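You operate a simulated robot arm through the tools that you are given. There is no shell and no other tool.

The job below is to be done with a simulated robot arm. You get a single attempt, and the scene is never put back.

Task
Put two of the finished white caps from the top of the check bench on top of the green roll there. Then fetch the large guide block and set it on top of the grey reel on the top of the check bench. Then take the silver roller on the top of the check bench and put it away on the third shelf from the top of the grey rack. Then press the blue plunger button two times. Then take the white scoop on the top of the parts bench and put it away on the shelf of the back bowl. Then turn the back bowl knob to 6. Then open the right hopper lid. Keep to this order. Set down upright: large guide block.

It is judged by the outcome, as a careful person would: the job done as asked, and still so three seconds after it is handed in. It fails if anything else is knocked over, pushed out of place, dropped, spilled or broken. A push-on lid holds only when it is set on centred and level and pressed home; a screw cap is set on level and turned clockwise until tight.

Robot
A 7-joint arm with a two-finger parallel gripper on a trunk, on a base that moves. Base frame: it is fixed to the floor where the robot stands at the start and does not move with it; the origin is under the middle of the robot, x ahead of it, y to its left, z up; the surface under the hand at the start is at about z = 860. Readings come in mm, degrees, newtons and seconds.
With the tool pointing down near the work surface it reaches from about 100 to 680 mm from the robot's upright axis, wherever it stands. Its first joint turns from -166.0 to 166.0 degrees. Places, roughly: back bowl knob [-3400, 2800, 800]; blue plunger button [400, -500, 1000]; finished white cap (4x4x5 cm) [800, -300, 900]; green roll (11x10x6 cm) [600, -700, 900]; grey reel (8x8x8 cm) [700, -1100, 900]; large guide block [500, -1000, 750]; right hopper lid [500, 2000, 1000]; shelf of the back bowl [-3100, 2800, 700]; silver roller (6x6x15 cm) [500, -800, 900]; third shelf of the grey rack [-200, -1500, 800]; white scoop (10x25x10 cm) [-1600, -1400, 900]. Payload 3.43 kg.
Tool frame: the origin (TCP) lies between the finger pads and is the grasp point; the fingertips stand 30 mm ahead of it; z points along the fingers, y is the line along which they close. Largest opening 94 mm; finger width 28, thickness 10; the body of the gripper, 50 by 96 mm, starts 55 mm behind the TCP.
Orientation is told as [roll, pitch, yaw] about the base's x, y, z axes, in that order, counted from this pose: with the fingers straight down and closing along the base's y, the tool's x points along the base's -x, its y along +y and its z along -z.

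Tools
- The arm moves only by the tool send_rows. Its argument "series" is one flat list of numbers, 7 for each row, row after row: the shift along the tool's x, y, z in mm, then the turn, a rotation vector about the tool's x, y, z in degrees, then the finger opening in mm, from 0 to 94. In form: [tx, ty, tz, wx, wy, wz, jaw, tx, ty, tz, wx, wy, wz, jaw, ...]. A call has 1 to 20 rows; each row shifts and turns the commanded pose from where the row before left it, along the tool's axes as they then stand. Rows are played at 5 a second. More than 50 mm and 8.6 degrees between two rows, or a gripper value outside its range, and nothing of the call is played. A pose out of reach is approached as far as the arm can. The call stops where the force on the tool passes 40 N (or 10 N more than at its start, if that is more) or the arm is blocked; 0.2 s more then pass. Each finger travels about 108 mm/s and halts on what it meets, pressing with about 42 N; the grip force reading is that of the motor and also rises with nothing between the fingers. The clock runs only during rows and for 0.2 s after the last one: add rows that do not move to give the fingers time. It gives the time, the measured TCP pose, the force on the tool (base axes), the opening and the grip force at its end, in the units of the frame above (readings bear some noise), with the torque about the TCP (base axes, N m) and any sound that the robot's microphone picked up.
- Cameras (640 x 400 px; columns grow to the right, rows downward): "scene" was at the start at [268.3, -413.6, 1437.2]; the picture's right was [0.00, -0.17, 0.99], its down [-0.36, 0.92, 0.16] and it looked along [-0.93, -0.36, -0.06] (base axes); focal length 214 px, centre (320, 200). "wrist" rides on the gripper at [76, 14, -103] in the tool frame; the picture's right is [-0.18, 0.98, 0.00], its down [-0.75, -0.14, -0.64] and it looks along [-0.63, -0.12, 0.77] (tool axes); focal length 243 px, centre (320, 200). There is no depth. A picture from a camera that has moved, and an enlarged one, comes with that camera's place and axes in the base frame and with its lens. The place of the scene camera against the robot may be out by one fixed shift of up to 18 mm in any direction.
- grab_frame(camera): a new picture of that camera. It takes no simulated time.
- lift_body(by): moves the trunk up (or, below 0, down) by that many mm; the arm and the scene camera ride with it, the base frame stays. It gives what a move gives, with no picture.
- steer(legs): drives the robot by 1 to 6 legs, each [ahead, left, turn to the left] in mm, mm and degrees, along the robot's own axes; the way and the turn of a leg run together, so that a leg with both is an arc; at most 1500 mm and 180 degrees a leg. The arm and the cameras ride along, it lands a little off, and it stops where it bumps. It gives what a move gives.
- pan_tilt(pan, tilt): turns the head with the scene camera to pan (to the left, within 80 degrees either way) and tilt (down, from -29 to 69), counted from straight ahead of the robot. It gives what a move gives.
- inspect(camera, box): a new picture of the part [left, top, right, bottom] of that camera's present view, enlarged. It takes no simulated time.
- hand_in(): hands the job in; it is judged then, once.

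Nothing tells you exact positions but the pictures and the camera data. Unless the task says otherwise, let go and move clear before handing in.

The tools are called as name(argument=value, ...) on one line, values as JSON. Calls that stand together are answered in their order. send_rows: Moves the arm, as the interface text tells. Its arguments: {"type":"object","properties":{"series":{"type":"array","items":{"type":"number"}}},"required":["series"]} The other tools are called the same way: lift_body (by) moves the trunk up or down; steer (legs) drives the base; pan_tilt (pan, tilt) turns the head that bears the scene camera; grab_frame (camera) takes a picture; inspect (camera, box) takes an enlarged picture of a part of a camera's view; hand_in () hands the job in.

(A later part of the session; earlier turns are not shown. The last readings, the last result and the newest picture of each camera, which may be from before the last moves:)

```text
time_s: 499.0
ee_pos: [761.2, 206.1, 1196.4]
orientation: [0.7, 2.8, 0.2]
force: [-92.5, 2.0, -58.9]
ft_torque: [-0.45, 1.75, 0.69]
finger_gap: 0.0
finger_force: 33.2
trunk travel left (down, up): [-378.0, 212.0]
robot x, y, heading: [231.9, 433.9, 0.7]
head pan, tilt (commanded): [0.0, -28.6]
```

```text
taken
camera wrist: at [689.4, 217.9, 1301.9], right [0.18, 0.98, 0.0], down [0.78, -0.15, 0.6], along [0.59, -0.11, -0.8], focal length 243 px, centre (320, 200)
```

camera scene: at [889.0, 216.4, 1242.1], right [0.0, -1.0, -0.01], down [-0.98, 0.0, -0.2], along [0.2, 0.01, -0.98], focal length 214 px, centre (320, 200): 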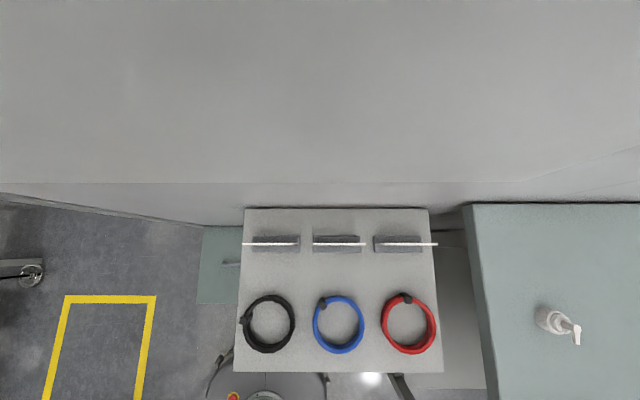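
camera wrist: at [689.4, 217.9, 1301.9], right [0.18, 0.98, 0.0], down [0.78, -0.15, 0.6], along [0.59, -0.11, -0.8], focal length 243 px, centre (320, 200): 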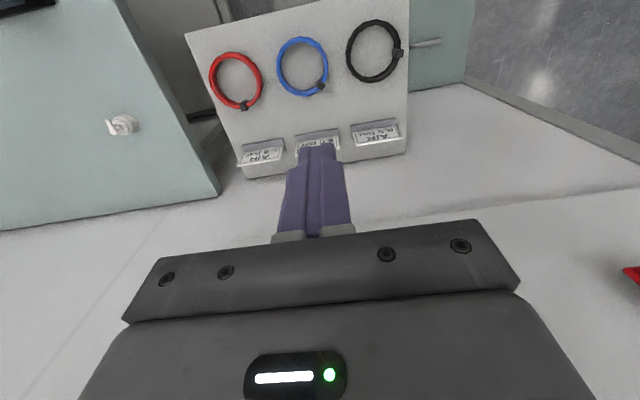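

The camera head touched the wall behind the ring table. I'll tuck the head back and reverse immediately.

pan_tilt(pan=0, tilt=20)

steer(legs=[[-150, 0, -0.7]])

grab_frame(camera="wrist")

```text
time_s: 500.2
ee_pos: [785.4, 207.0, 1203.6]
orientation: [-0.2, 1.1, 0.4]
force: [-0.1, 0.2, -0.2]
ft_torque: [-0.01, 0.0, 0.02]
finger_gap: 0.3
finger_force: 33.3
trunk travel left (down, up): [-378.0, 212.0]
robot x, y, heading: [232.7, 431.8, 0.7]
head pan, tilt (commanded): [0.0, 20.0]
```

```text
time_s: 501.6
ee_pos: [626.2, 197.7, 1203.1]
orientation: [-0.1, 1.0, -0.4]
force: [-0.2, -0.6, 0.1]
ft_torque: [-0.02, -0.01, -0.04]
finger_gap: 0.0
finger_force: 33.7
trunk travel left (down, up): [-378.0, 212.0]
robot x, y, heading: [82.2, 433.3, 0.1]
head pan, tilt (commanded): [0.0, 20.0]
```

```text
taken
camera wrist: at [550.3, 211.4, 1305.6], right [0.19, 0.98, -0.01], down [0.76, -0.15, 0.63], along [0.62, -0.12, -0.78], focal length 243 px, centre (320, 200)
```

wrist: 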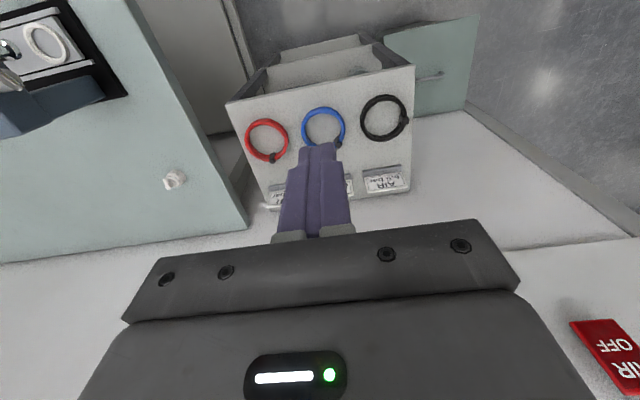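

send_rows(series=[40, 0, 0, 0, -1.0, 0, 0, 40, 0, 0, 0, 0, 0, 0, 40, 0, 0, 0, 0, 0, 0, 20, 0, 0, 0, 0, 0, 0, 0, 0, 0, 0, 0, 0, 0])

steer(legs=[[0, 0, 90]])

pan_tilt(pan=0, tilt=-29)

grab_frame(camera="scene")

grab_frame(camera="wrist")

```text
time_s: 502.8
ee_pos: [488.2, 198.3, 1201.4]
orientation: [-0.1, 0.0, -0.4]
force: [-0.5, -0.2, -0.7]
ft_torque: [-0.01, 0.02, 0.02]
finger_gap: 0.1
finger_force: 33.2
trunk travel left (down, up): [-378.0, 212.0]
robot x, y, heading: [81.8, 427.7, 0.3]
head pan, tilt (commanded): [0.0, 20.0]
```

```text
time_s: 506.9
ee_pos: [324.0, 828.4, 1202.8]
orientation: [-0.1, 0.1, 87.8]
force: [0.3, -0.2, -0.1]
ft_torque: [0.04, -0.03, -0.01]
finger_gap: 0.0
finger_force: 33.3
trunk travel left (down, up): [-378.0, 212.0]
robot x, y, heading: [80.4, 429.6, 88.4]
head pan, tilt (commanded): [0.0, 20.0]
```

```text
time_s: 508.1
ee_pos: [324.7, 827.0, 1203.2]
orientation: [-0.1, 0.1, 87.7]
force: [-0.3, -0.4, 0.4]
ft_torque: [-0.02, 0.01, 0.03]
finger_gap: 0.1
finger_force: 32.9
trunk travel left (down, up): [-378.0, 212.0]
robot x, y, heading: [80.2, 425.0, 88.2]
head pan, tilt (commanded): [0.0, -28.6]
```

```text
taken
camera scene: at [322.7, 988.6, 1267.4], right [1.0, -0.04, 0.0], down [-0.03, -0.88, -0.48], along [0.02, 0.48, -0.88], focal length 214 px, centre (320, 200)
```

scene: 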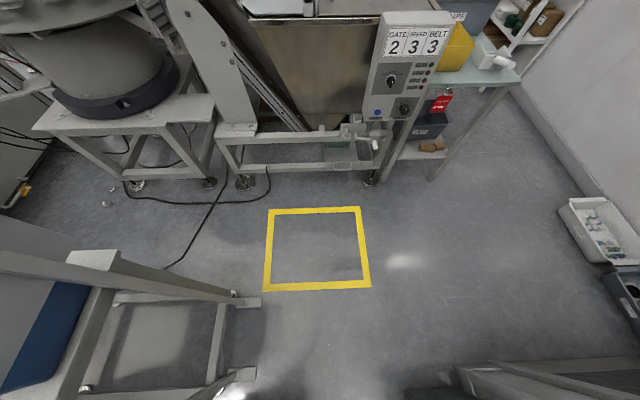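

```text
taken
camera wrist: at [305.0, 751.3, 1303.6], right [-0.97, 0.22, 0.0], down [0.17, 0.75, 0.64], along [0.14, 0.62, -0.77], focal length 243 px, centre (320, 200)
```

wrist: 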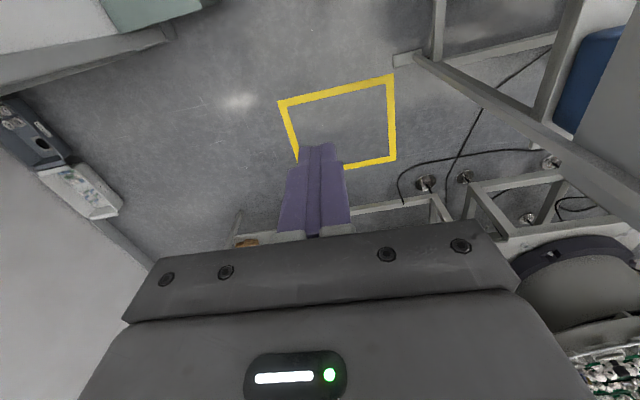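

I see the right hopper's control panel ahead. I'll pitch the hand up to look at the hopper's top and lid.

send_rows(series=[0, 0, 0, 0, -8, 0, 0, 0, 0, 0, 0, -8, 0, 0, 0, 0, 0, 0, -8, 0, 0, 0, 0, 0, 0, -8, 0, 0, 0, 0, 0, 0, -8, 0, 0, 0, 0, 0, 0, 0, 0, 0])

grab_frame(camera="scene")

inspect(camera="scene", box=[180, 60, 500, 260])

```text
time_s: 509.5
ee_pos: [324.2, 827.6, 1202.7]
orientation: [-0.2, -39.9, 87.8]
force: [-0.1, -0.7, 0.6]
ft_torque: [0.0, 0.02, -0.01]
finger_gap: 0.1
finger_force: 33.0
trunk travel left (down, up): [-378.0, 212.0]
robot x, y, heading: [79.1, 428.0, 88.2]
head pan, tilt (commanded): [0.0, -28.6]
```

```text
taken
camera scene: at [319.2, 913.7, 1350.0], right [1.0, -0.04, 0.0], down [-0.01, -0.36, -0.93], along [0.04, 0.93, -0.37], focal length 214 px, centre (320, 200)
```

scene: 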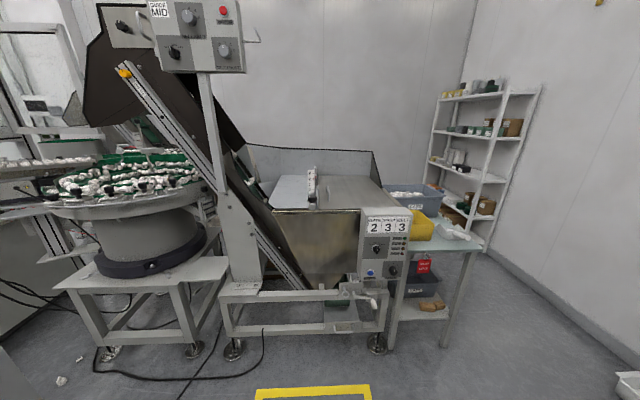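

```text
2.00 times, centred on (340, 160) of scene
camera zoom: at [319.2, 913.7, 1350.0], right [1.0, -0.04, 0.0], down [-0.01, -0.36, -0.93], along [0.04, 0.93, -0.37], focal length 429 px, centre (280, 280)
```

zoom: 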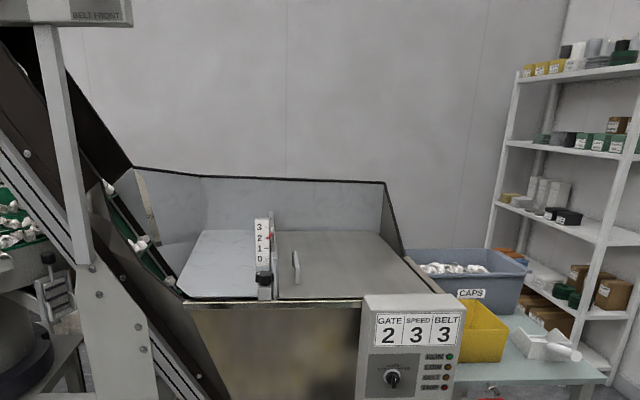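

inspect(camera="scene", box=[260, 140, 420, 240])

```text
4.00 times, centred on (340, 190) of scene
camera zoom: at [319.2, 913.7, 1350.0], right [1.0, -0.04, 0.0], down [-0.01, -0.36, -0.93], along [0.04, 0.93, -0.37], focal length 858 px, centre (240, 240)
```

zoom: 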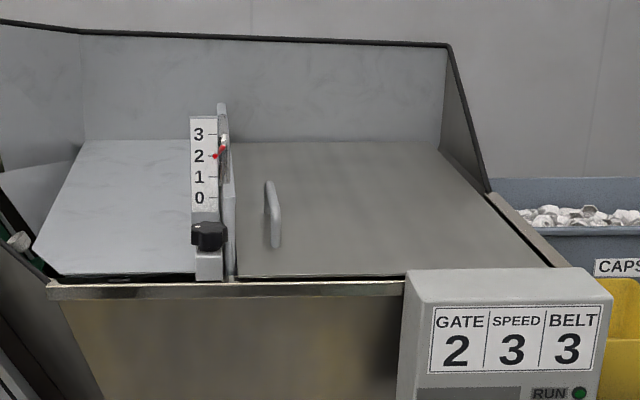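

The lid is the flat plate on the right half of the hopper, with a bar handle near its left edge, so the hinge is on the right side. I'll move in front of it carefully.

steer(legs=[[0, 0, 1.8], [0, -262, 0]])

steer(legs=[[520, 0, 0]])

grab_frame(camera="scene")

```text
time_s: 511.7
ee_pos: [570.2, 836.6, 1203.0]
orientation: [-0.2, -39.9, 89.8]
force: [-0.3, 0.6, 0.5]
ft_torque: [-0.01, 0.1, 0.06]
finger_gap: 0.2
finger_force: 33.0
trunk travel left (down, up): [-378.0, 212.0]
robot x, y, heading: [336.7, 428.3, 90.3]
head pan, tilt (commanded): [0.0, -28.6]
```

```text
time_s: 514.7
ee_pos: [559.3, 1350.2, 1202.4]
orientation: [-0.3, -39.8, 90.6]
force: [0.2, 0.2, -0.7]
ft_torque: [-0.06, -0.05, -0.02]
finger_gap: 0.1
finger_force: 33.3
trunk travel left (down, up): [-378.0, 212.0]
robot x, y, heading: [330.9, 944.6, 90.8]
head pan, tilt (commanded): [0.0, -28.6]
```

```text
taken
camera scene: at [551.0, 1436.2, 1349.4], right [1.0, 0.01, 0.0], down [0.0, -0.37, -0.93], along [-0.01, 0.93, -0.37], focal length 214 px, centre (320, 200)
```

scene: 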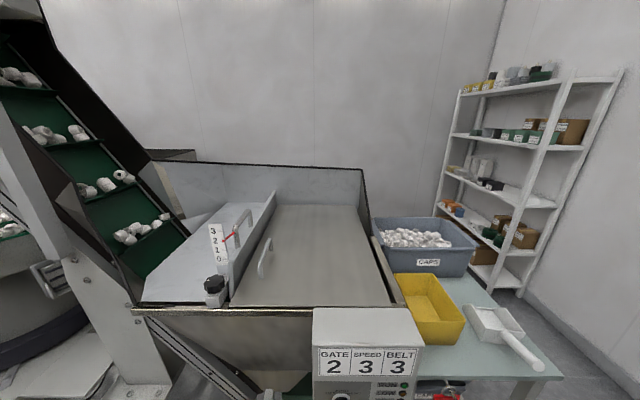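

inspect(camera="scene", box=[200, 160, 420, 330])

```text
2.35 times, centred on (310, 245) of scene
camera zoom: at [551.0, 1436.2, 1349.4], right [1.0, 0.01, 0.0], down [0.0, -0.37, -0.93], along [-0.01, 0.93, -0.37], focal length 505 px, centre (344, 94)
```

zoom: 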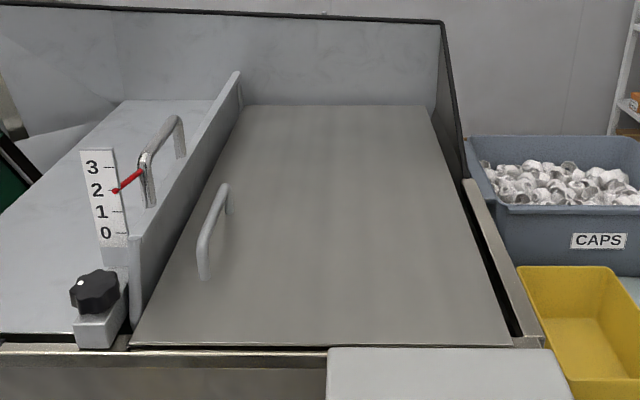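

Now it's clear: the lid spans x 355-708, y 1765-2315 at z about 966, hinged at its right edge, with a U-bar handle at about (404, 1910, 1010) running along y. I'll drive closer and bring the hand over the bar.

send_rows(series=[0, 0, 0, 0, 8, 0, 0, 0, 0, 0, 0, 8, 0, 0, 0, 0, 0, 0, 8, 0, 20, 0, 0, 0, 0, 8, 0, 40, 0, 0, 0, 0, 8, 0, 60, 0, 0, 0, 0, 0, 0, 60])

pan_tilt(pan=0, tilt=0)

steer(legs=[[0, 0, -0.8], [0, -110, 0], [430, 0, 0]])

grab_frame(camera="scene")

grab_frame(camera="wrist")

```text
time_s: 516.1
ee_pos: [560.2, 1350.7, 1203.3]
orientation: [-0.1, 0.1, 90.3]
force: [-1.1, -0.4, 0.9]
ft_torque: [0.0, -0.05, 0.01]
finger_gap: 60.1
finger_force: 0.1
trunk travel left (down, up): [-378.0, 212.0]
robot x, y, heading: [336.0, 939.4, 90.8]
head pan, tilt (commanded): [0.0, -28.6]
```

```text
time_s: 517.0
ee_pos: [559.1, 1350.5, 1202.5]
orientation: [-0.1, 0.2, 90.3]
force: [0.2, 0.2, 0.8]
ft_torque: [-0.02, -0.02, 0.02]
finger_gap: 59.8
finger_force: 0.0
trunk travel left (down, up): [-378.0, 212.0]
robot x, y, heading: [334.7, 939.4, 90.6]
head pan, tilt (commanded): [0.0, 0.0]
```

```text
time_s: 520.8
ee_pos: [668.2, 1783.7, 1203.2]
orientation: [0.0, 0.3, 89.9]
force: [1.2, -0.1, 0.0]
ft_torque: [-0.04, 0.03, 0.03]
finger_gap: 60.1
finger_force: 0.0
trunk travel left (down, up): [-378.0, 212.0]
robot x, y, heading: [443.6, 1374.1, 90.3]
head pan, tilt (commanded): [0.0, 0.0]
```

```text
taken
camera scene: at [662.0, 1904.4, 1244.3], right [1.0, 0.0, 0.0], down [0.0, -1.0, 0.0], along [0.0, 0.0, -1.0], focal length 214 px, centre (320, 200)
```

scene: 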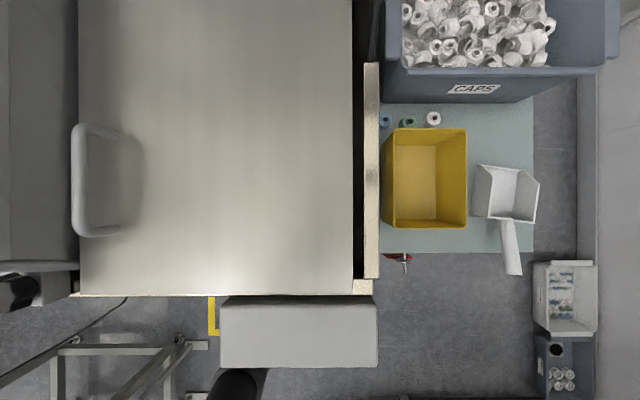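

```text
taken
camera wrist: at [652.6, 1706.6, 1303.4], right [-0.98, 0.19, 0.0], down [0.14, 0.76, 0.64], along [0.12, 0.63, -0.77], focal length 243 px, centre (320, 200)
```

wrist: 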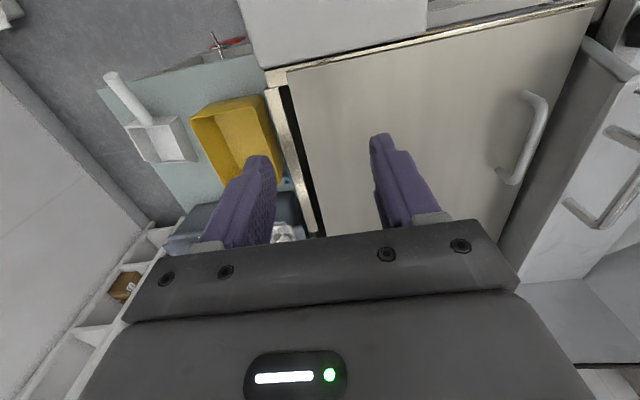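

Good overhead view. I'll move the hand over the handle bar and refine its height.

send_rows(series=[-17.3, 38, 0, 0, 0, 0, 60, -17.3, 38, 0, 0, 0, 0, 60, -17.3, 38, 10, 0, 0, 0, 60, -17.3, 38, 15, 0, 0, 0, 60, -17.3, 38, 15, 0, 0, 0, 60, -17.3, 38, 20, 0, 0, 0, 60, -17.3, 38, 20, 0, 0, 0, 60, 0, 0, 0, 0, 0, 0, 60])

grab_frame(camera="wrist")

grab_frame(camera="scene")

```text
time_s: 522.6
ee_pos: [405.6, 1900.8, 1120.8]
orientation: [-0.1, 0.1, 89.8]
force: [-0.6, -0.5, 0.1]
ft_torque: [-0.04, 0.04, 0.0]
finger_gap: 60.2
finger_force: 0.1
trunk travel left (down, up): [-378.0, 212.0]
robot x, y, heading: [438.2, 1371.9, 90.2]
head pan, tilt (commanded): [0.0, 0.0]
```

```text
taken
camera wrist: at [390.3, 1823.7, 1222.0], right [-0.98, 0.19, 0.0], down [0.14, 0.75, 0.64], along [0.12, 0.63, -0.77], focal length 243 px, centre (320, 200)
```

wrist: 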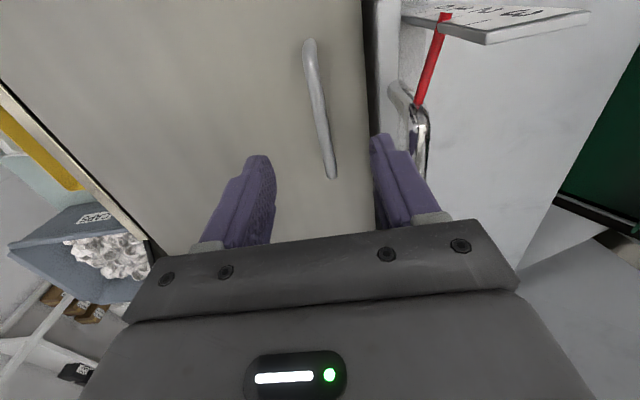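

```text
taken
camera scene: at [399.7, 2021.6, 1163.0], right [1.0, 0.0, 0.0], down [0.0, -1.0, 0.0], along [0.0, 0.0, -1.0], focal length 214 px, centre (320, 200)
```

scene: 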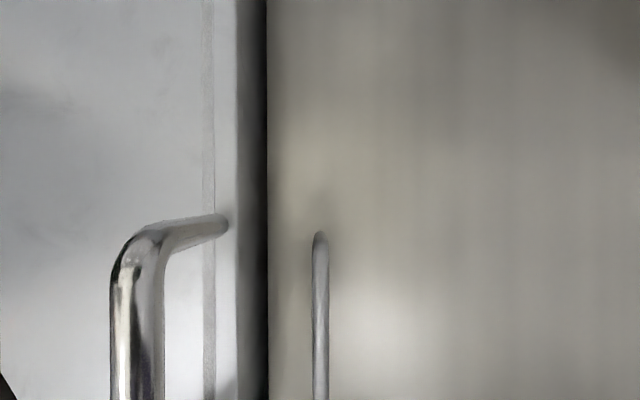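

The handle bar is at x 405, y 1848-1977, z about 995; a gate plate stands just left of it at x about 368. I'll lean the tool 20° so the body stays clear of the plate, with the fingers opened only slightly.

send_rows(series=[0, 0, 0, -6.67, 0, 0, 40, 0, 0, 0, -6.67, 0, 0, 30, 0, 0, 0, -6.66, 0, 0, 30, -6, -21.4, 19.3, 0, 0, 0, 30, -6, -21.4, 19.3, 0, 0, 0, 30, 0, 0, 0, 0, 0, 0, 30])

grab_frame(camera="wrist")

inspect(camera="wrist", box=[220, 40, 440, 240])

```text
time_s: 524.0
ee_pos: [429.9, 1914.6, 1070.1]
orientation: [19.9, 0.1, 89.9]
force: [0.0, -0.3, 0.1]
ft_torque: [0.06, -0.03, -0.01]
finger_gap: 30.0
finger_force: 0.0
trunk travel left (down, up): [-378.0, 212.0]
robot x, y, heading: [439.7, 1374.3, 90.2]
head pan, tilt (commanded): [0.0, 0.0]
```

```text
taken
camera wrist: at [449.5, 1838.4, 1170.6], right [-0.92, 0.19, 0.33], down [0.35, 0.75, 0.55], along [-0.15, 0.63, -0.76], focal length 243 px, centre (320, 200)
```

wrist: 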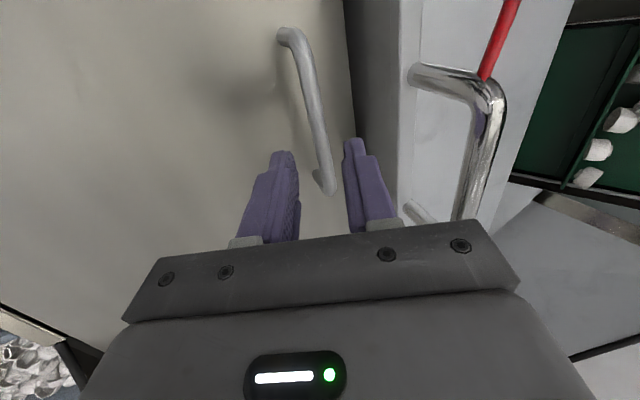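

```text
2.00 times, centred on (330, 140) of wrist
camera zoom: at [449.5, 1838.4, 1170.6], right [-0.92, 0.19, 0.33], down [0.35, 0.75, 0.55], along [-0.15, 0.63, -0.76], focal length 485 px, centre (300, 320)
```

zoom: 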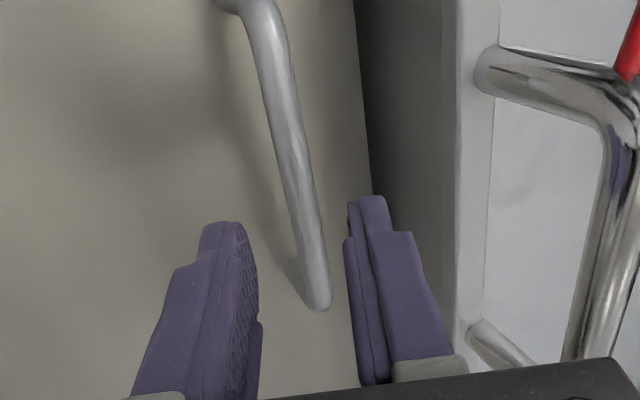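

The bar will pass slightly off-centre; I'll shift 4.5 mm and advance halfway.

send_rows(series=[0, -4.5, 0, 0, 0, 0, 30, 0, 0, 30, 0, 0, 0, 30, 0, 0, 0, 0, 0, 0, 30])

inspect(camera="wrist", box=[220, 40, 440, 240])

```text
time_s: 524.8
ee_pos: [424.3, 1917.1, 1040.1]
orientation: [20.0, 0.1, 89.8]
force: [-0.2, -1.1, 0.0]
ft_torque: [0.04, -0.04, 0.0]
finger_gap: 30.1
finger_force: 0.1
trunk travel left (down, up): [-378.0, 212.0]
robot x, y, heading: [441.4, 1376.1, 90.4]
head pan, tilt (commanded): [0.0, 0.0]
```

```text
2.00 times, centred on (330, 140) of wrist
camera zoom: at [444.3, 1839.9, 1141.1], right [-0.92, 0.19, 0.33], down [0.35, 0.75, 0.55], along [-0.15, 0.63, -0.76], focal length 485 px, centre (300, 320)
```

zoom: 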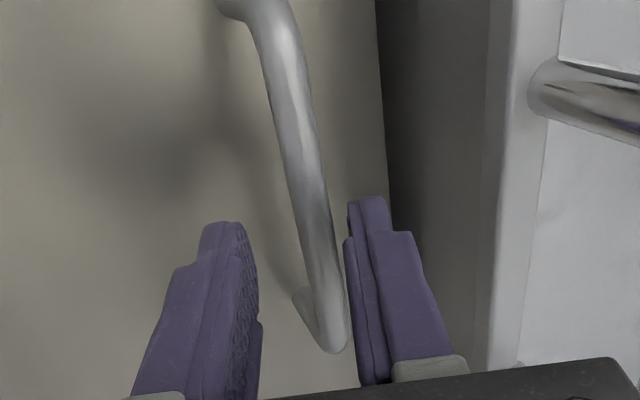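

send_rows(series=[0, 3, 0, 0, 0, 0, 30, 0, 0, 16, 0, 0, 0, 30, 0, 0, 0, 0, 0, 0, 30])

inspect(camera="wrist", box=[240, 80, 400, 220])

```text
time_s: 525.6
ee_pos: [417.0, 1916.3, 1026.4]
orientation: [19.9, 0.1, 89.8]
force: [0.3, -0.8, -0.1]
ft_torque: [0.0, -0.03, 0.03]
finger_gap: 30.2
finger_force: 0.0
trunk travel left (down, up): [-378.0, 212.0]
robot x, y, heading: [442.0, 1373.7, 90.2]
head pan, tilt (commanded): [0.0, 0.0]
```

```text
2.86 times, centred on (320, 150) of wrist
camera zoom: at [437.1, 1840.1, 1126.8], right [-0.92, 0.19, 0.33], down [0.35, 0.75, 0.55], along [-0.15, 0.63, -0.76], focal length 693 px, centre (320, 343)
```

zoom: 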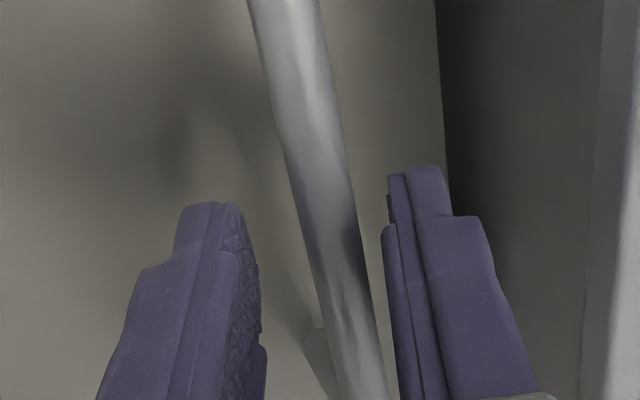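

The bar is centred between the fingertips. I'll advance the last 14 mm and close.

send_rows(series=[0, 0, 7, 0, 0, 0, 30, 0, 0, 7, 0, 0, 0, 30, 0, 0, 0, 0, 0, 0, 30])

inspect(camera="wrist", box=[240, 80, 400, 220])

send_rows(series=[0, 0, 0, 0, 0, 0, 20, 0, 0, 0, 0, 0, 0, 10, 0, 0, 0, 0, 0, 0, 4, 0, 0, 0, 0, 0, 0, 4])

inspect(camera="wrist", box=[240, 80, 400, 220])

```text
time_s: 526.4
ee_pos: [411.0, 1918.4, 1015.5]
orientation: [19.9, 0.1, 89.8]
force: [0.2, 0.3, 0.5]
ft_torque: [0.04, -0.01, -0.01]
finger_gap: 30.2
finger_force: 0.1
trunk travel left (down, up): [-378.0, 212.0]
robot x, y, heading: [439.7, 1376.8, 90.5]
head pan, tilt (commanded): [0.0, 0.0]
```

```text
2.86 times, centred on (320, 150) of wrist
camera zoom: at [431.6, 1840.3, 1114.5], right [-0.92, 0.19, 0.33], down [0.35, 0.75, 0.55], along [-0.15, 0.63, -0.76], focal length 693 px, centre (320, 343)
```

zoom: 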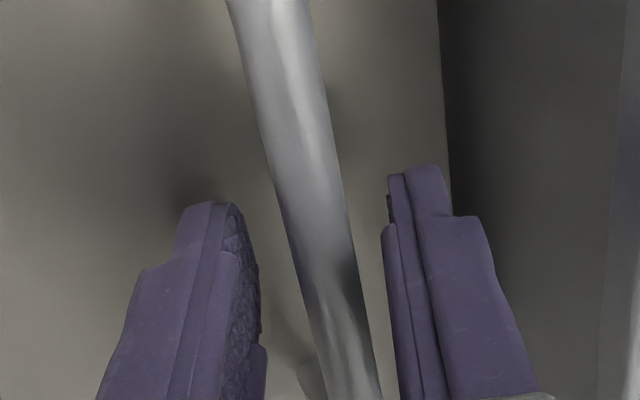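

```text
time_s: 527.4
ee_pos: [410.4, 1917.0, 1014.9]
orientation: [19.9, 0.0, 89.9]
force: [-9.1, 1.2, 6.7]
ft_torque: [-0.09, 0.1, 0.46]
finger_gap: 11.8
finger_force: 44.7
trunk travel left (down, up): [-378.0, 212.0]
robot x, y, heading: [444.2, 1376.2, 90.3]
head pan, tilt (commanded): [0.0, 0.0]
```

```text
2.86 times, centred on (320, 150) of wrist
camera zoom: at [430.1, 1840.2, 1114.9], right [-0.92, 0.19, 0.33], down [0.35, 0.75, 0.55], along [-0.15, 0.63, -0.76], focal length 693 px, centre (320, 343)
```

zoom: 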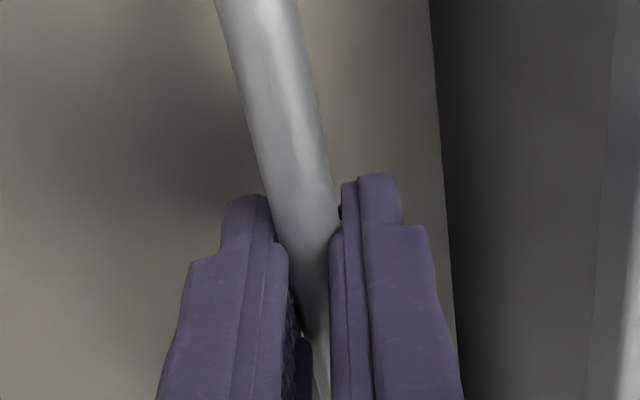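

The bar is gripped (11.8 mm). I'll lift the lid along an arc about its right-edge hinge, leaning the tool with it, starting with a small lift.

send_rows(series=[0, 2.3, -13.2, -1.75, 0, 0, 4, 0, 2.2, -13.1, -1.75, 0, 0, 4, 0, 0, 0, 0, 0, 0, 4])

grab_frame(camera="wrist")

```text
time_s: 528.2
ee_pos: [414.7, 1917.3, 1037.5]
orientation: [23.3, 0.3, 90.0]
force: [-17.0, -1.0, -2.7]
ft_torque: [-0.6, 0.15, 0.75]
finger_gap: 11.6
finger_force: 44.8
trunk travel left (down, up): [-378.0, 212.0]
robot x, y, heading: [441.1, 1375.4, 90.5]
head pan, tilt (commanded): [0.0, 0.0]
```

```text
taken
camera wrist: at [441.0, 1840.5, 1136.9], right [-0.9, 0.19, 0.39], down [0.39, 0.76, 0.53], along [-0.19, 0.63, -0.75], focal length 243 px, centre (320, 200)
```

wrist: 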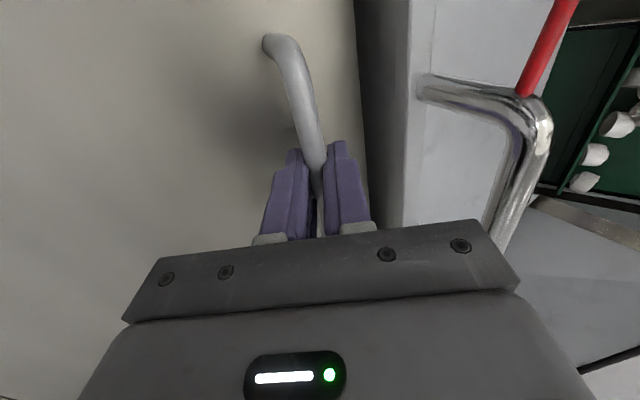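

The lid is coming up; there's some sideways pull, so I'll bias the path slightly left and continue.

send_rows(series=[0, 3.5, -13.2, -1.75, 0, 0, 4, 0, 2.3, -13.2, -1.75, 0, 0, 4, 0, 0, 0, 0, 0, 0, 4])

grab_frame(camera="scene")

```text
time_s: 529.0
ee_pos: [423.0, 1917.6, 1064.9]
orientation: [26.8, 0.1, 89.7]
force: [-6.4, 4.3, -2.7]
ft_torque: [0.7, 0.04, 0.33]
finger_gap: 11.8
finger_force: 44.9
trunk travel left (down, up): [-378.0, 212.0]
robot x, y, heading: [435.8, 1379.2, 90.3]
head pan, tilt (commanded): [0.0, 0.0]
```

```text
taken
camera scene: at [434.4, 2038.1, 1103.5], right [0.89, -0.01, -0.45], down [0.0, -1.0, 0.0], along [-0.45, 0.0, -0.89], focal length 214 px, centre (320, 200)
```

scene: 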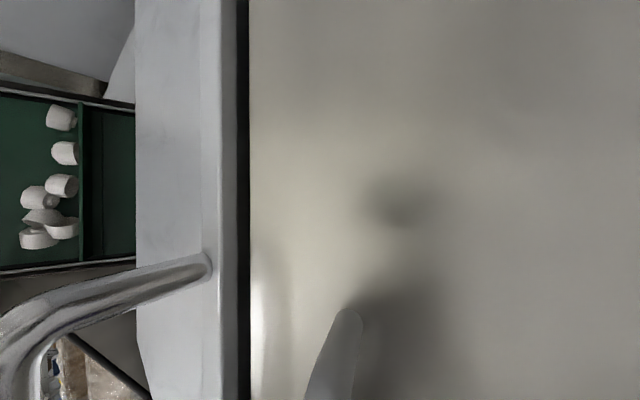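

Going well. Continuing the arc.

send_rows(series=[0, 2.0, -13.3, -1.75, 0, 0, 4, 0, 1.8, -13.3, -1.75, 0, 0, 4, 0, 1.5, -13.3, -1.75, 0, 0, 4, 0, 1.3, -13.3, -1.75, 0, 0, 4, 0, 0, 0, 0, 0, 0, 4])

send_rows(series=[0, 1.0, -13.4, -1.75, 0, 0, 4, 0, 0.9, -13.4, -1.75, 0, 0, 4, 0, 0, 0, 0, 0, 0, 4])

grab_frame(camera="wrist")

```text
time_s: 530.2
ee_pos: [445.6, 1918.1, 1114.6]
orientation: [33.9, 0.2, 89.9]
force: [-0.5, 13.7, -5.6]
ft_torque: [0.68, -0.01, 0.27]
finger_gap: 11.4
finger_force: 45.2
trunk travel left (down, up): [-378.0, 212.0]
robot x, y, heading: [437.6, 1373.9, 90.2]
head pan, tilt (commanded): [0.0, 0.0]
```

```text
time_s: 531.0
ee_pos: [458.5, 1917.9, 1137.1]
orientation: [37.4, 0.3, 89.8]
force: [6.5, -0.1, -10.8]
ft_torque: [0.13, -0.12, 0.71]
finger_gap: 11.7
finger_force: 45.0
trunk travel left (down, up): [-378.0, 212.0]
robot x, y, heading: [441.1, 1376.5, 90.4]
head pan, tilt (commanded): [0.0, 0.0]
```

```text
taken
camera wrist: at [507.7, 1840.3, 1226.2], right [-0.78, 0.19, 0.6], down [0.5, 0.75, 0.42], along [-0.37, 0.63, -0.68], focal length 243 px, centre (320, 200)
```

wrist: 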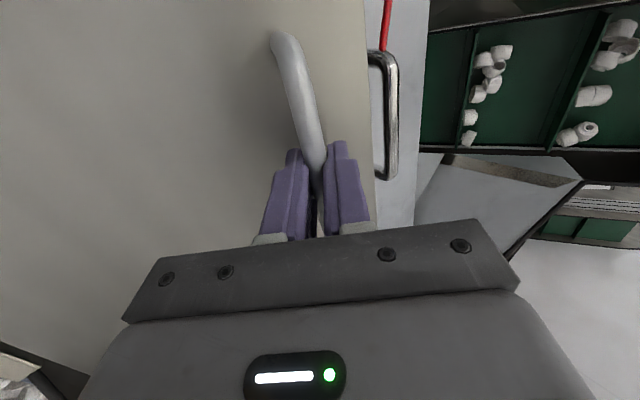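

send_rows(series=[0, 0, -13.4, -1.75, 0, 0, 4, 0, -0.2, -13.4, -1.75, 0, 0, 4, 0, -0.4, -13.4, -1.75, 0, 0, 4, 0, -0.4, -13.4, -1.75, 0, 0, 4, 0, 0, 0, 0, 0, 0, 4])

send_rows(series=[0, -0.4, -13.4, -1.75, 0, 0, 4, 0, -0.5, -13.4, -1.75, 0, 0, 4, 0, -0.6, -13.4, -1.75, 0, 0, 4, 0, -0.6, -13.4, -1.75, 0, 0, 4, 0, 0, 0, 0, 0, 0, 4])

grab_frame(camera="wrist")

```text
time_s: 532.2
ee_pos: [492.0, 1916.9, 1179.0]
orientation: [44.4, 0.1, 89.9]
force: [-0.4, 3.3, -4.3]
ft_torque: [0.23, 0.0, 0.49]
finger_gap: 11.7
finger_force: 44.7
trunk travel left (down, up): [-378.0, 212.0]
robot x, y, heading: [438.6, 1371.8, 90.1]
head pan, tilt (commanded): [0.0, 0.0]
```

```text
time_s: 533.4
ee_pos: [531.5, 1917.3, 1214.6]
orientation: [51.4, 0.2, 89.8]
force: [-1.7, 2.5, -3.1]
ft_torque: [0.66, -0.01, 0.03]
finger_gap: 11.5
finger_force: 45.1
trunk travel left (down, up): [-378.0, 212.0]
robot x, y, heading: [444.8, 1374.1, 90.1]
head pan, tilt (commanded): [0.0, 0.0]
```

```text
taken
camera wrist: at [601.5, 1840.0, 1288.2], right [-0.61, 0.19, 0.77], down [0.59, 0.75, 0.29], along [-0.52, 0.63, -0.57], focal length 243 px, centre (320, 200)
```

wrist: 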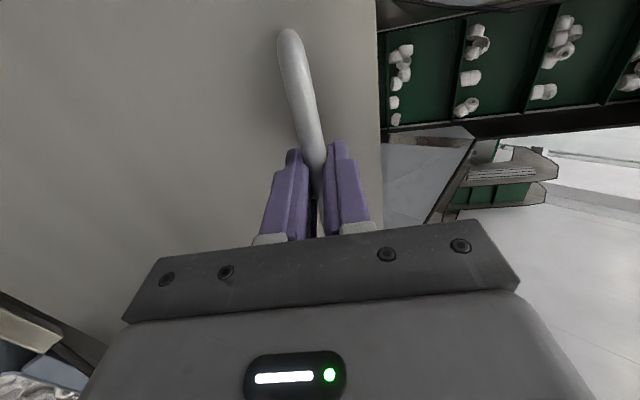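

The lid is at about 45° with low forces. I'll continue, leaning the tool less from here.

send_rows(series=[0, -0.6, -13.45, -0.75, 0, 0, 4, 0, -0.7, -13.45, -0.75, 0, 0, 4, 0, -1.4, -13.4, -0.75, 0, 0, 4, 0, -1.5, -13.4, -0.75, 0, 0, 4, 0, 0, 0, 0, 0, 0, 4])

send_rows(series=[0, -2.2, -13.3, -0.75, 0, 0, 4, 0, -2.3, -13.3, -0.75, 0, 0, 4, 0, 0, 0, 0, 0, 0, 4])

grab_frame(camera="wrist")

```text
time_s: 534.6
ee_pos: [576.9, 1916.7, 1241.7]
orientation: [54.4, 0.2, 89.8]
force: [2.0, 4.6, -12.7]
ft_torque: [0.46, -0.08, 0.5]
finger_gap: 11.9
finger_force: 44.7
trunk travel left (down, up): [-378.0, 212.0]
robot x, y, heading: [436.9, 1374.6, 90.4]
head pan, tilt (commanded): [0.0, 0.0]
```

```text
time_s: 535.4
ee_pos: [601.1, 1917.1, 1254.2]
orientation: [55.8, 0.2, 89.9]
force: [-1.2, 3.9, -4.2]
ft_torque: [-0.11, -0.06, 0.98]
finger_gap: 11.8
finger_force: 45.5
trunk travel left (down, up): [-378.0, 212.0]
robot x, y, heading: [439.2, 1376.4, 90.1]
head pan, tilt (commanded): [0.0, 0.0]
```

```text
taken
camera wrist: at [676.6, 1839.9, 1322.4], right [-0.55, 0.19, 0.81], down [0.61, 0.75, 0.24], along [-0.57, 0.63, -0.53], focal length 243 px, centre (320, 200)
```

wrist: 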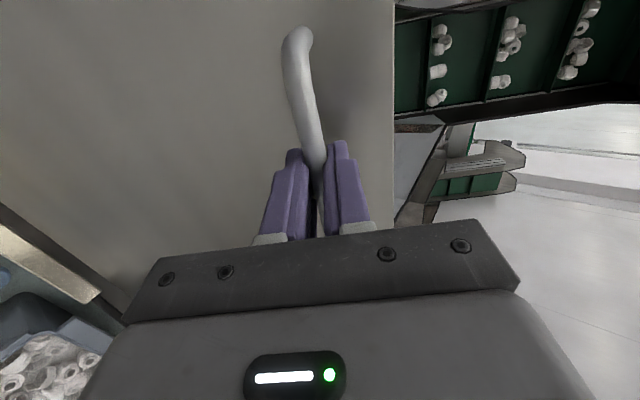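

About 60° now. Continuing towards vertical.

send_rows(series=[0, -3.0, -13.15, -0.75, 0, 0, 4, 0, -3.1, -13.15, -0.75, 0, 0, 4, 0, -3.8, -12.95, -0.75, 0, 0, 4, 0, -3.9, -12.95, -0.75, 0, 0, 4, 0, 0, 0, 0, 0, 0, 4])

send_rows(series=[0, -4.6, -12.7, -0.75, 0, 0, 4, 0, -4.7, -12.7, -0.75, 0, 0, 4, 0, 0, 0, 0, 0, 0, 4])

grab_frame(camera="wrist")

```text
time_s: 536.6
ee_pos: [653.1, 1917.4, 1271.6]
orientation: [58.9, 0.4, 89.8]
force: [4.4, 1.0, -18.9]
ft_torque: [0.6, -0.25, 0.46]
finger_gap: 11.7
finger_force: 44.9
trunk travel left (down, up): [-378.0, 212.0]
robot x, y, heading: [439.0, 1371.6, 90.4]
head pan, tilt (commanded): [0.0, 0.0]
```

```text
time_s: 537.4
ee_pos: [679.8, 1917.6, 1276.4]
orientation: [60.3, 0.2, 89.7]
force: [3.6, 1.9, -20.0]
ft_torque: [0.57, -0.21, 0.21]
finger_gap: 11.5
finger_force: 45.2
trunk travel left (down, up): [-378.0, 212.0]
robot x, y, heading: [436.5, 1373.0, 90.2]
head pan, tilt (commanded): [0.0, 0.0]
```

```text
taken
camera wrist: at [760.3, 1839.9, 1337.5], right [-0.48, 0.19, 0.85], down [0.63, 0.75, 0.19], along [-0.61, 0.63, -0.48], focal length 243 px, centre (320, 200)
```

wrist: 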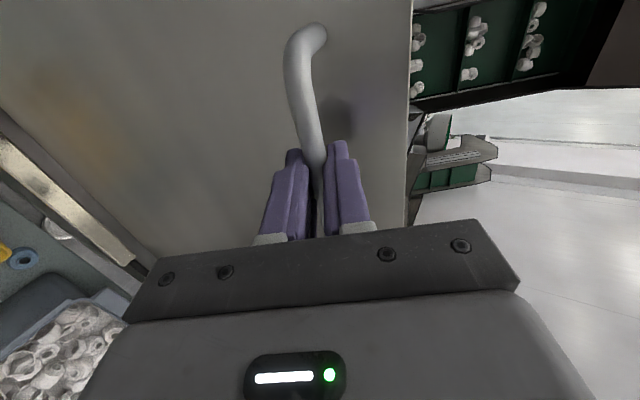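

send_rows(series=[0, -7.1, -11.4, -0.75, 0, 0, 4, 0, -6.3, -12.0, -0.75, 0, 0, 4, 0, 0, 0, 0, 0, 0, 4])

send_rows(series=[0, -6.4, -12.0, -0.75, 0, 0, 4, 0, -6.4, -12.0, -0.75, 0, 0, 4, 0, 0, 0, 0, 0, 0, 4])

grab_frame(camera="wrist")

```text
time_s: 538.2
ee_pos: [706.9, 1916.7, 1278.0]
orientation: [61.9, 0.1, 89.8]
force: [2.9, 4.4, -6.5]
ft_torque: [0.18, -0.09, 0.61]
finger_gap: 11.5
finger_force: 45.1
trunk travel left (down, up): [-378.0, 212.0]
robot x, y, heading: [439.7, 1372.3, 90.4]
head pan, tilt (commanded): [0.0, 0.0]
```

```text
time_s: 539.0
ee_pos: [732.4, 1918.3, 1278.6]
orientation: [63.4, 0.0, 89.8]
force: [3.7, 10.7, 14.3]
ft_torque: [0.07, 0.07, 0.51]
finger_gap: 12.0
finger_force: 45.2
trunk travel left (down, up): [-378.0, 212.0]
robot x, y, heading: [439.6, 1374.1, 90.1]
head pan, tilt (commanded): [0.0, 0.0]
```

```text
taken
camera wrist: at [816.5, 1839.5, 1335.4], right [-0.44, 0.19, 0.88], down [0.64, 0.75, 0.16], along [-0.63, 0.63, -0.45], focal length 243 px, centre (320, 200)
```

wrist: 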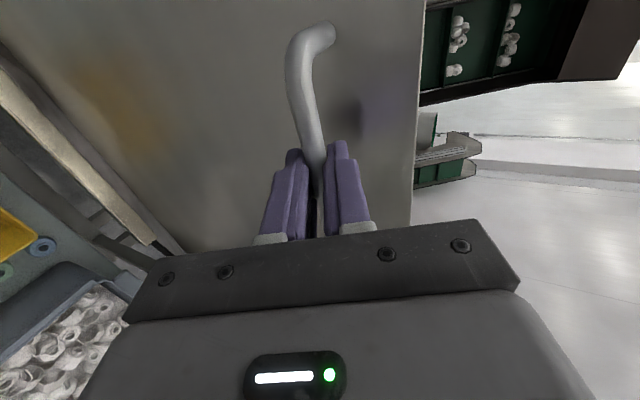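

Nearly vertical (about 85°). I'll carry on past vertical, looking for the stop.

send_rows(series=[0, -6.0, -12.2, -0.75, 0, 0, 4, 0, -7.0, -11.7, -0.75, 0, 0, 4, 0, 0, 0, 0, 0, 0, 4])

send_rows(series=[0, -7.5, -11.3, -0.75, 0, 0, 4, 0, -7.6, -11.2, -0.75, 0, 0, 4, 0, 0, 0, 0, 0, 0, 4])

grab_frame(camera="wrist")

```text
time_s: 539.5
ee_pos: [736.4, 1914.1, 1277.4]
orientation: [64.6, 0.1, 90.3]
force: [2.2, 9.8, 3.9]
ft_torque: [0.58, 0.01, -1.24]
finger_gap: 11.5
finger_force: 44.6
out of reach, approached as far as the arm can: row 1, 2
trunk travel left (down, up): [-378.0, 212.0]
robot x, y, heading: [438.5, 1375.9, 90.4]
head pan, tilt (commanded): [0.0, 0.0]
stopped in row 2: the force on the tool passed its limit at 53 N (the readings are from after the stop); the commanded pose is now the measured one
```

```text
time_s: 539.9
ee_pos: [737.8, 1907.6, 1275.9]
orientation: [65.3, -0.2, 90.4]
force: [0.7, 2.8, -0.8]
ft_torque: [-0.2, 0.51, -0.04]
finger_gap: 12.1
finger_force: 6.9
out of reach, approached as far as the arm can: row 1, 2
trunk travel left (down, up): [-378.0, 212.0]
robot x, y, heading: [438.9, 1377.0, 90.6]
head pan, tilt (commanded): [0.0, 0.0]
stopped in row 2: the force on the tool passed its limit at 49 N (the readings are from after the stop); the commanded pose is now the measured one
```

```text
taken
camera wrist: at [825.1, 1830.9, 1330.4], right [-0.41, 0.18, 0.89], down [0.64, 0.76, 0.15], along [-0.65, 0.63, -0.42], focal length 243 px, centre (320, 200)
```

wrist: 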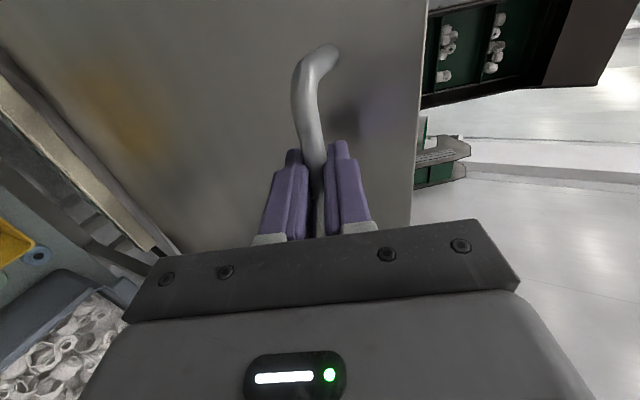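

The arm reached its wrist limit at about 87°. I'll re-grip firmly and use the base to carry the lid further right.

send_rows(series=[0, 0, 0, 0, 0, 0, 3, 0, 0, 0, 0, 0, 0, 3])

steer(legs=[[0, -25, 0]])

grab_frame(camera="wrist")

```text
time_s: 540.5
ee_pos: [739.5, 1907.9, 1275.7]
orientation: [65.2, -0.3, 90.3]
force: [0.1, -0.5, -11.1]
ft_torque: [-0.47, -0.09, -0.89]
finger_gap: 11.3
finger_force: 45.3
trunk travel left (down, up): [-378.0, 212.0]
robot x, y, heading: [441.4, 1376.7, 90.6]
head pan, tilt (commanded): [0.0, 0.0]
```

```text
time_s: 541.3
ee_pos: [761.6, 1907.7, 1281.2]
orientation: [65.0, -0.7, 90.3]
force: [-8.6, 7.8, 24.6]
ft_torque: [-0.29, 0.71, -0.45]
finger_gap: 17.6
finger_force: 13.0
trunk travel left (down, up): [-378.0, 212.0]
robot x, y, heading: [460.5, 1371.0, 90.2]
head pan, tilt (commanded): [0.0, 0.0]
```

```text
taken
camera wrist: at [847.5, 1830.1, 1334.5], right [-0.41, 0.17, 0.89], down [0.64, 0.76, 0.15], along [-0.65, 0.63, -0.42], focal length 243 px, centre (320, 200)
```

wrist: 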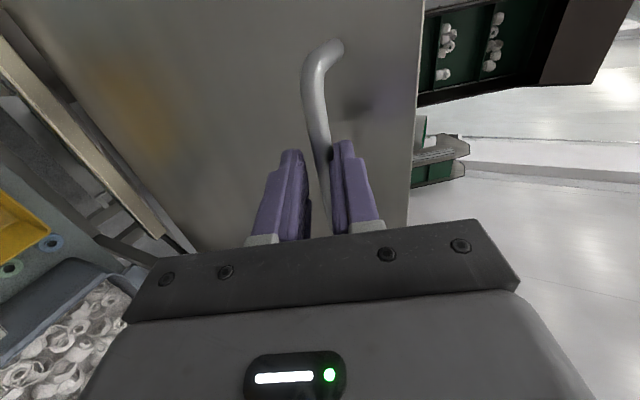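

The fingers are slipping a little on the bar at about 90°. I'll re-grip and relieve the force before pushing further.

send_rows(series=[0, 1.3, -0.6, 0, 0, 0, 0, 0, 0, 0, 0, 0, 0, 0, 0, 0, 0, 0, 0, 0, 0])

pan_tilt(pan=0, tilt=40)

grab_frame(camera="scene")

```text
time_s: 542.1
ee_pos: [759.9, 1908.3, 1284.4]
orientation: [65.1, -0.7, 90.4]
force: [-12.7, 1.4, 17.6]
ft_torque: [-1.1, 0.56, -0.6]
finger_gap: 11.8
finger_force: 45.2
trunk travel left (down, up): [-378.0, 212.0]
robot x, y, heading: [465.4, 1374.4, 90.5]
head pan, tilt (commanded): [0.0, 0.0]
```

```text
time_s: 543.2
ee_pos: [760.1, 1908.0, 1282.8]
orientation: [65.2, -0.7, 90.4]
force: [-12.7, 4.9, 24.7]
ft_torque: [-1.43, 0.81, 0.09]
finger_gap: 11.8
finger_force: 44.9
trunk travel left (down, up): [-378.0, 212.0]
robot x, y, heading: [464.2, 1379.7, 90.6]
head pan, tilt (commanded): [0.0, 40.0]
```

```text
taken
camera scene: at [794.0, 1964.9, 1305.5], right [0.42, 0.01, -0.91], down [0.59, -0.77, 0.26], along [-0.69, -0.64, -0.33], focal length 214 px, centre (320, 200)
```

scene: 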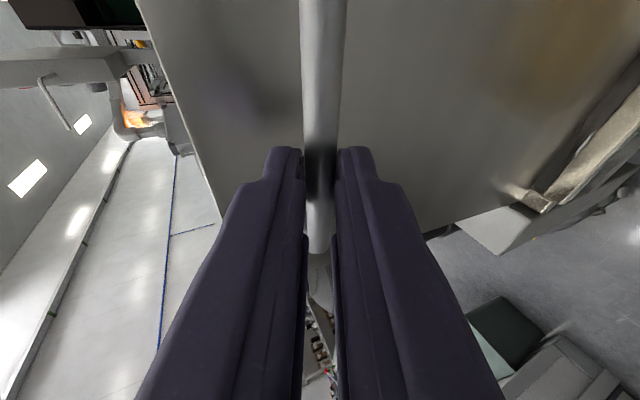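

send_rows(series=[0, 2.5, 0, 0, 0, 0, 0, 0, 0, 0, 0, 0, 0, 0])

steer(legs=[[0, -20, 0]])

grab_frame(camera="wrist")

```text
time_s: 543.8
ee_pos: [760.9, 1906.8, 1283.0]
orientation: [65.1, -0.6, 90.2]
force: [-13.8, 3.8, 11.8]
ft_torque: [-0.87, 0.39, -0.93]
finger_gap: 11.6
finger_force: 45.3
trunk travel left (down, up): [-378.0, 212.0]
robot x, y, heading: [465.2, 1375.2, 90.2]
head pan, tilt (commanded): [0.0, 40.0]
```

```text
time_s: 544.6
ee_pos: [786.3, 1908.6, 1281.5]
orientation: [65.2, -0.6, 90.4]
force: [2.1, 0.2, -1.3]
ft_torque: [0.0, 0.02, 0.02]
finger_gap: 0.0
finger_force: 32.7
trunk travel left (down, up): [-378.0, 212.0]
robot x, y, heading: [486.6, 1376.0, 90.3]
head pan, tilt (commanded): [0.0, 40.0]
```

```text
taken
camera wrist: at [872.0, 1830.1, 1336.2], right [-0.41, 0.17, 0.89], down [0.64, 0.75, 0.15], along [-0.65, 0.63, -0.42], focal length 243 px, centre (320, 200)
```

wrist: 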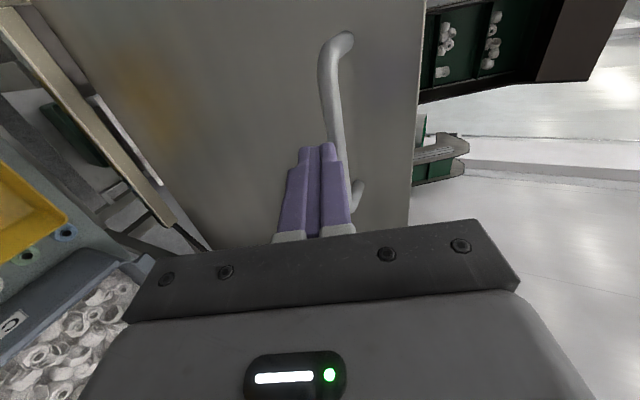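

The fingers slipped off, so the lid has met its stop at about 90°. I'll wait a moment and check whether it stays up by itself.

send_rows(series=[0, 0, 0, 0, 0, 0, 0, 0, 0, 0, 0, 0, 0, 0, 0, 0, 0, 0, 0, 0, 0, 0, 0, 0, 0, 0, 0, 0, 0, 0, 0, 0, 0, 0, 0])

grab_frame(camera="wrist")

grab_frame(camera="scene")

```text
time_s: 545.8
ee_pos: [785.1, 1907.0, 1282.9]
orientation: [65.3, -0.6, 90.3]
force: [-0.4, 0.5, -0.3]
ft_torque: [-0.03, 0.0, 0.0]
finger_gap: 0.1
finger_force: 33.4
trunk travel left (down, up): [-378.0, 212.0]
robot x, y, heading: [488.0, 1376.5, 90.4]
head pan, tilt (commanded): [0.0, 40.0]
```

```text
taken
camera wrist: at [870.4, 1830.2, 1336.7], right [-0.41, 0.17, 0.89], down [0.64, 0.75, 0.15], along [-0.65, 0.63, -0.42], focal length 243 px, centre (320, 200)
```

wrist: 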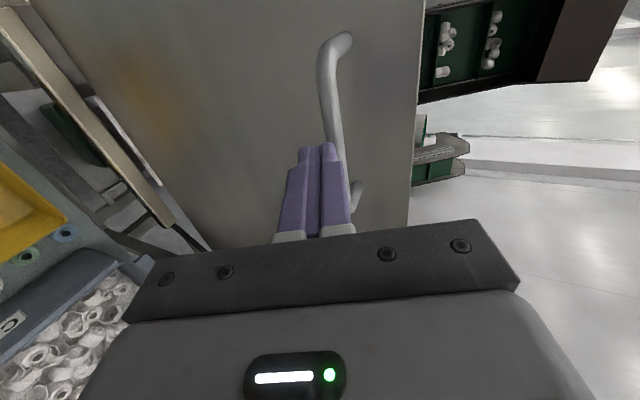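

```text
taken
camera scene: at [818.0, 1964.7, 1304.9], right [0.42, 0.01, -0.91], down [0.59, -0.77, 0.26], along [-0.69, -0.64, -0.33], focal length 214 px, centre (320, 200)
```

scene: 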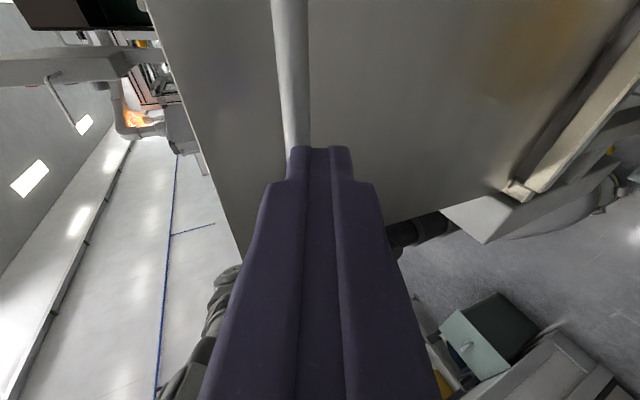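

The lid holds by itself with no force on the hand. I'll back the hand away to the right and towards the robot, then straighten it.

send_rows(series=[0, -3, -15, 0, 0, 0, 0, 0, 0, -30, 0, 0, 0, 0, 0, 0, -35, 0, 0, 0, 0, 30, 0, -10, 0, 0, 0, 0, 40, 0, 0, 0, 0, 0, 0, 40, 0, 0, 0, 0, 0, 0, 40, 0, 0, 0, 0, 0, 0, 0, 0, 0, 0, 0, 0, 0])

grab_frame(camera="wrist")

```text
time_s: 547.6
ee_pos: [802.8, 1755.9, 1289.3]
orientation: [65.2, -0.6, 90.3]
force: [1.0, 0.7, -0.5]
ft_torque: [0.0, 0.02, 0.02]
finger_gap: 0.1
finger_force: 33.0
out of reach, approached as far as the arm can: row 1, 2, 3
trunk travel left (down, up): [-378.0, 212.0]
robot x, y, heading: [488.5, 1371.5, 90.7]
head pan, tilt (commanded): [0.0, 40.0]
```

```text
taken
camera wrist: at [888.9, 1678.5, 1342.5], right [-0.41, 0.17, 0.89], down [0.64, 0.75, 0.15], along [-0.65, 0.63, -0.42], focal length 243 px, centre (320, 200)
```

wrist: 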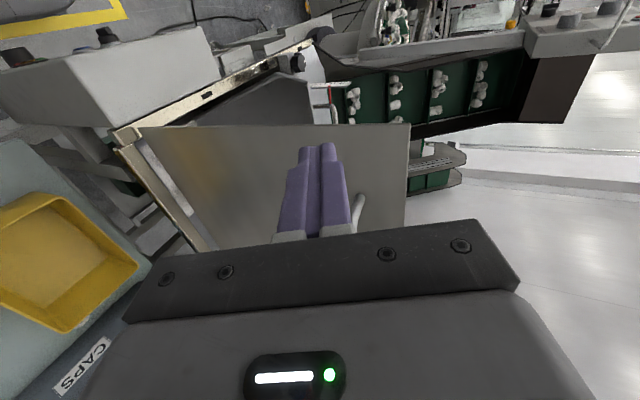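

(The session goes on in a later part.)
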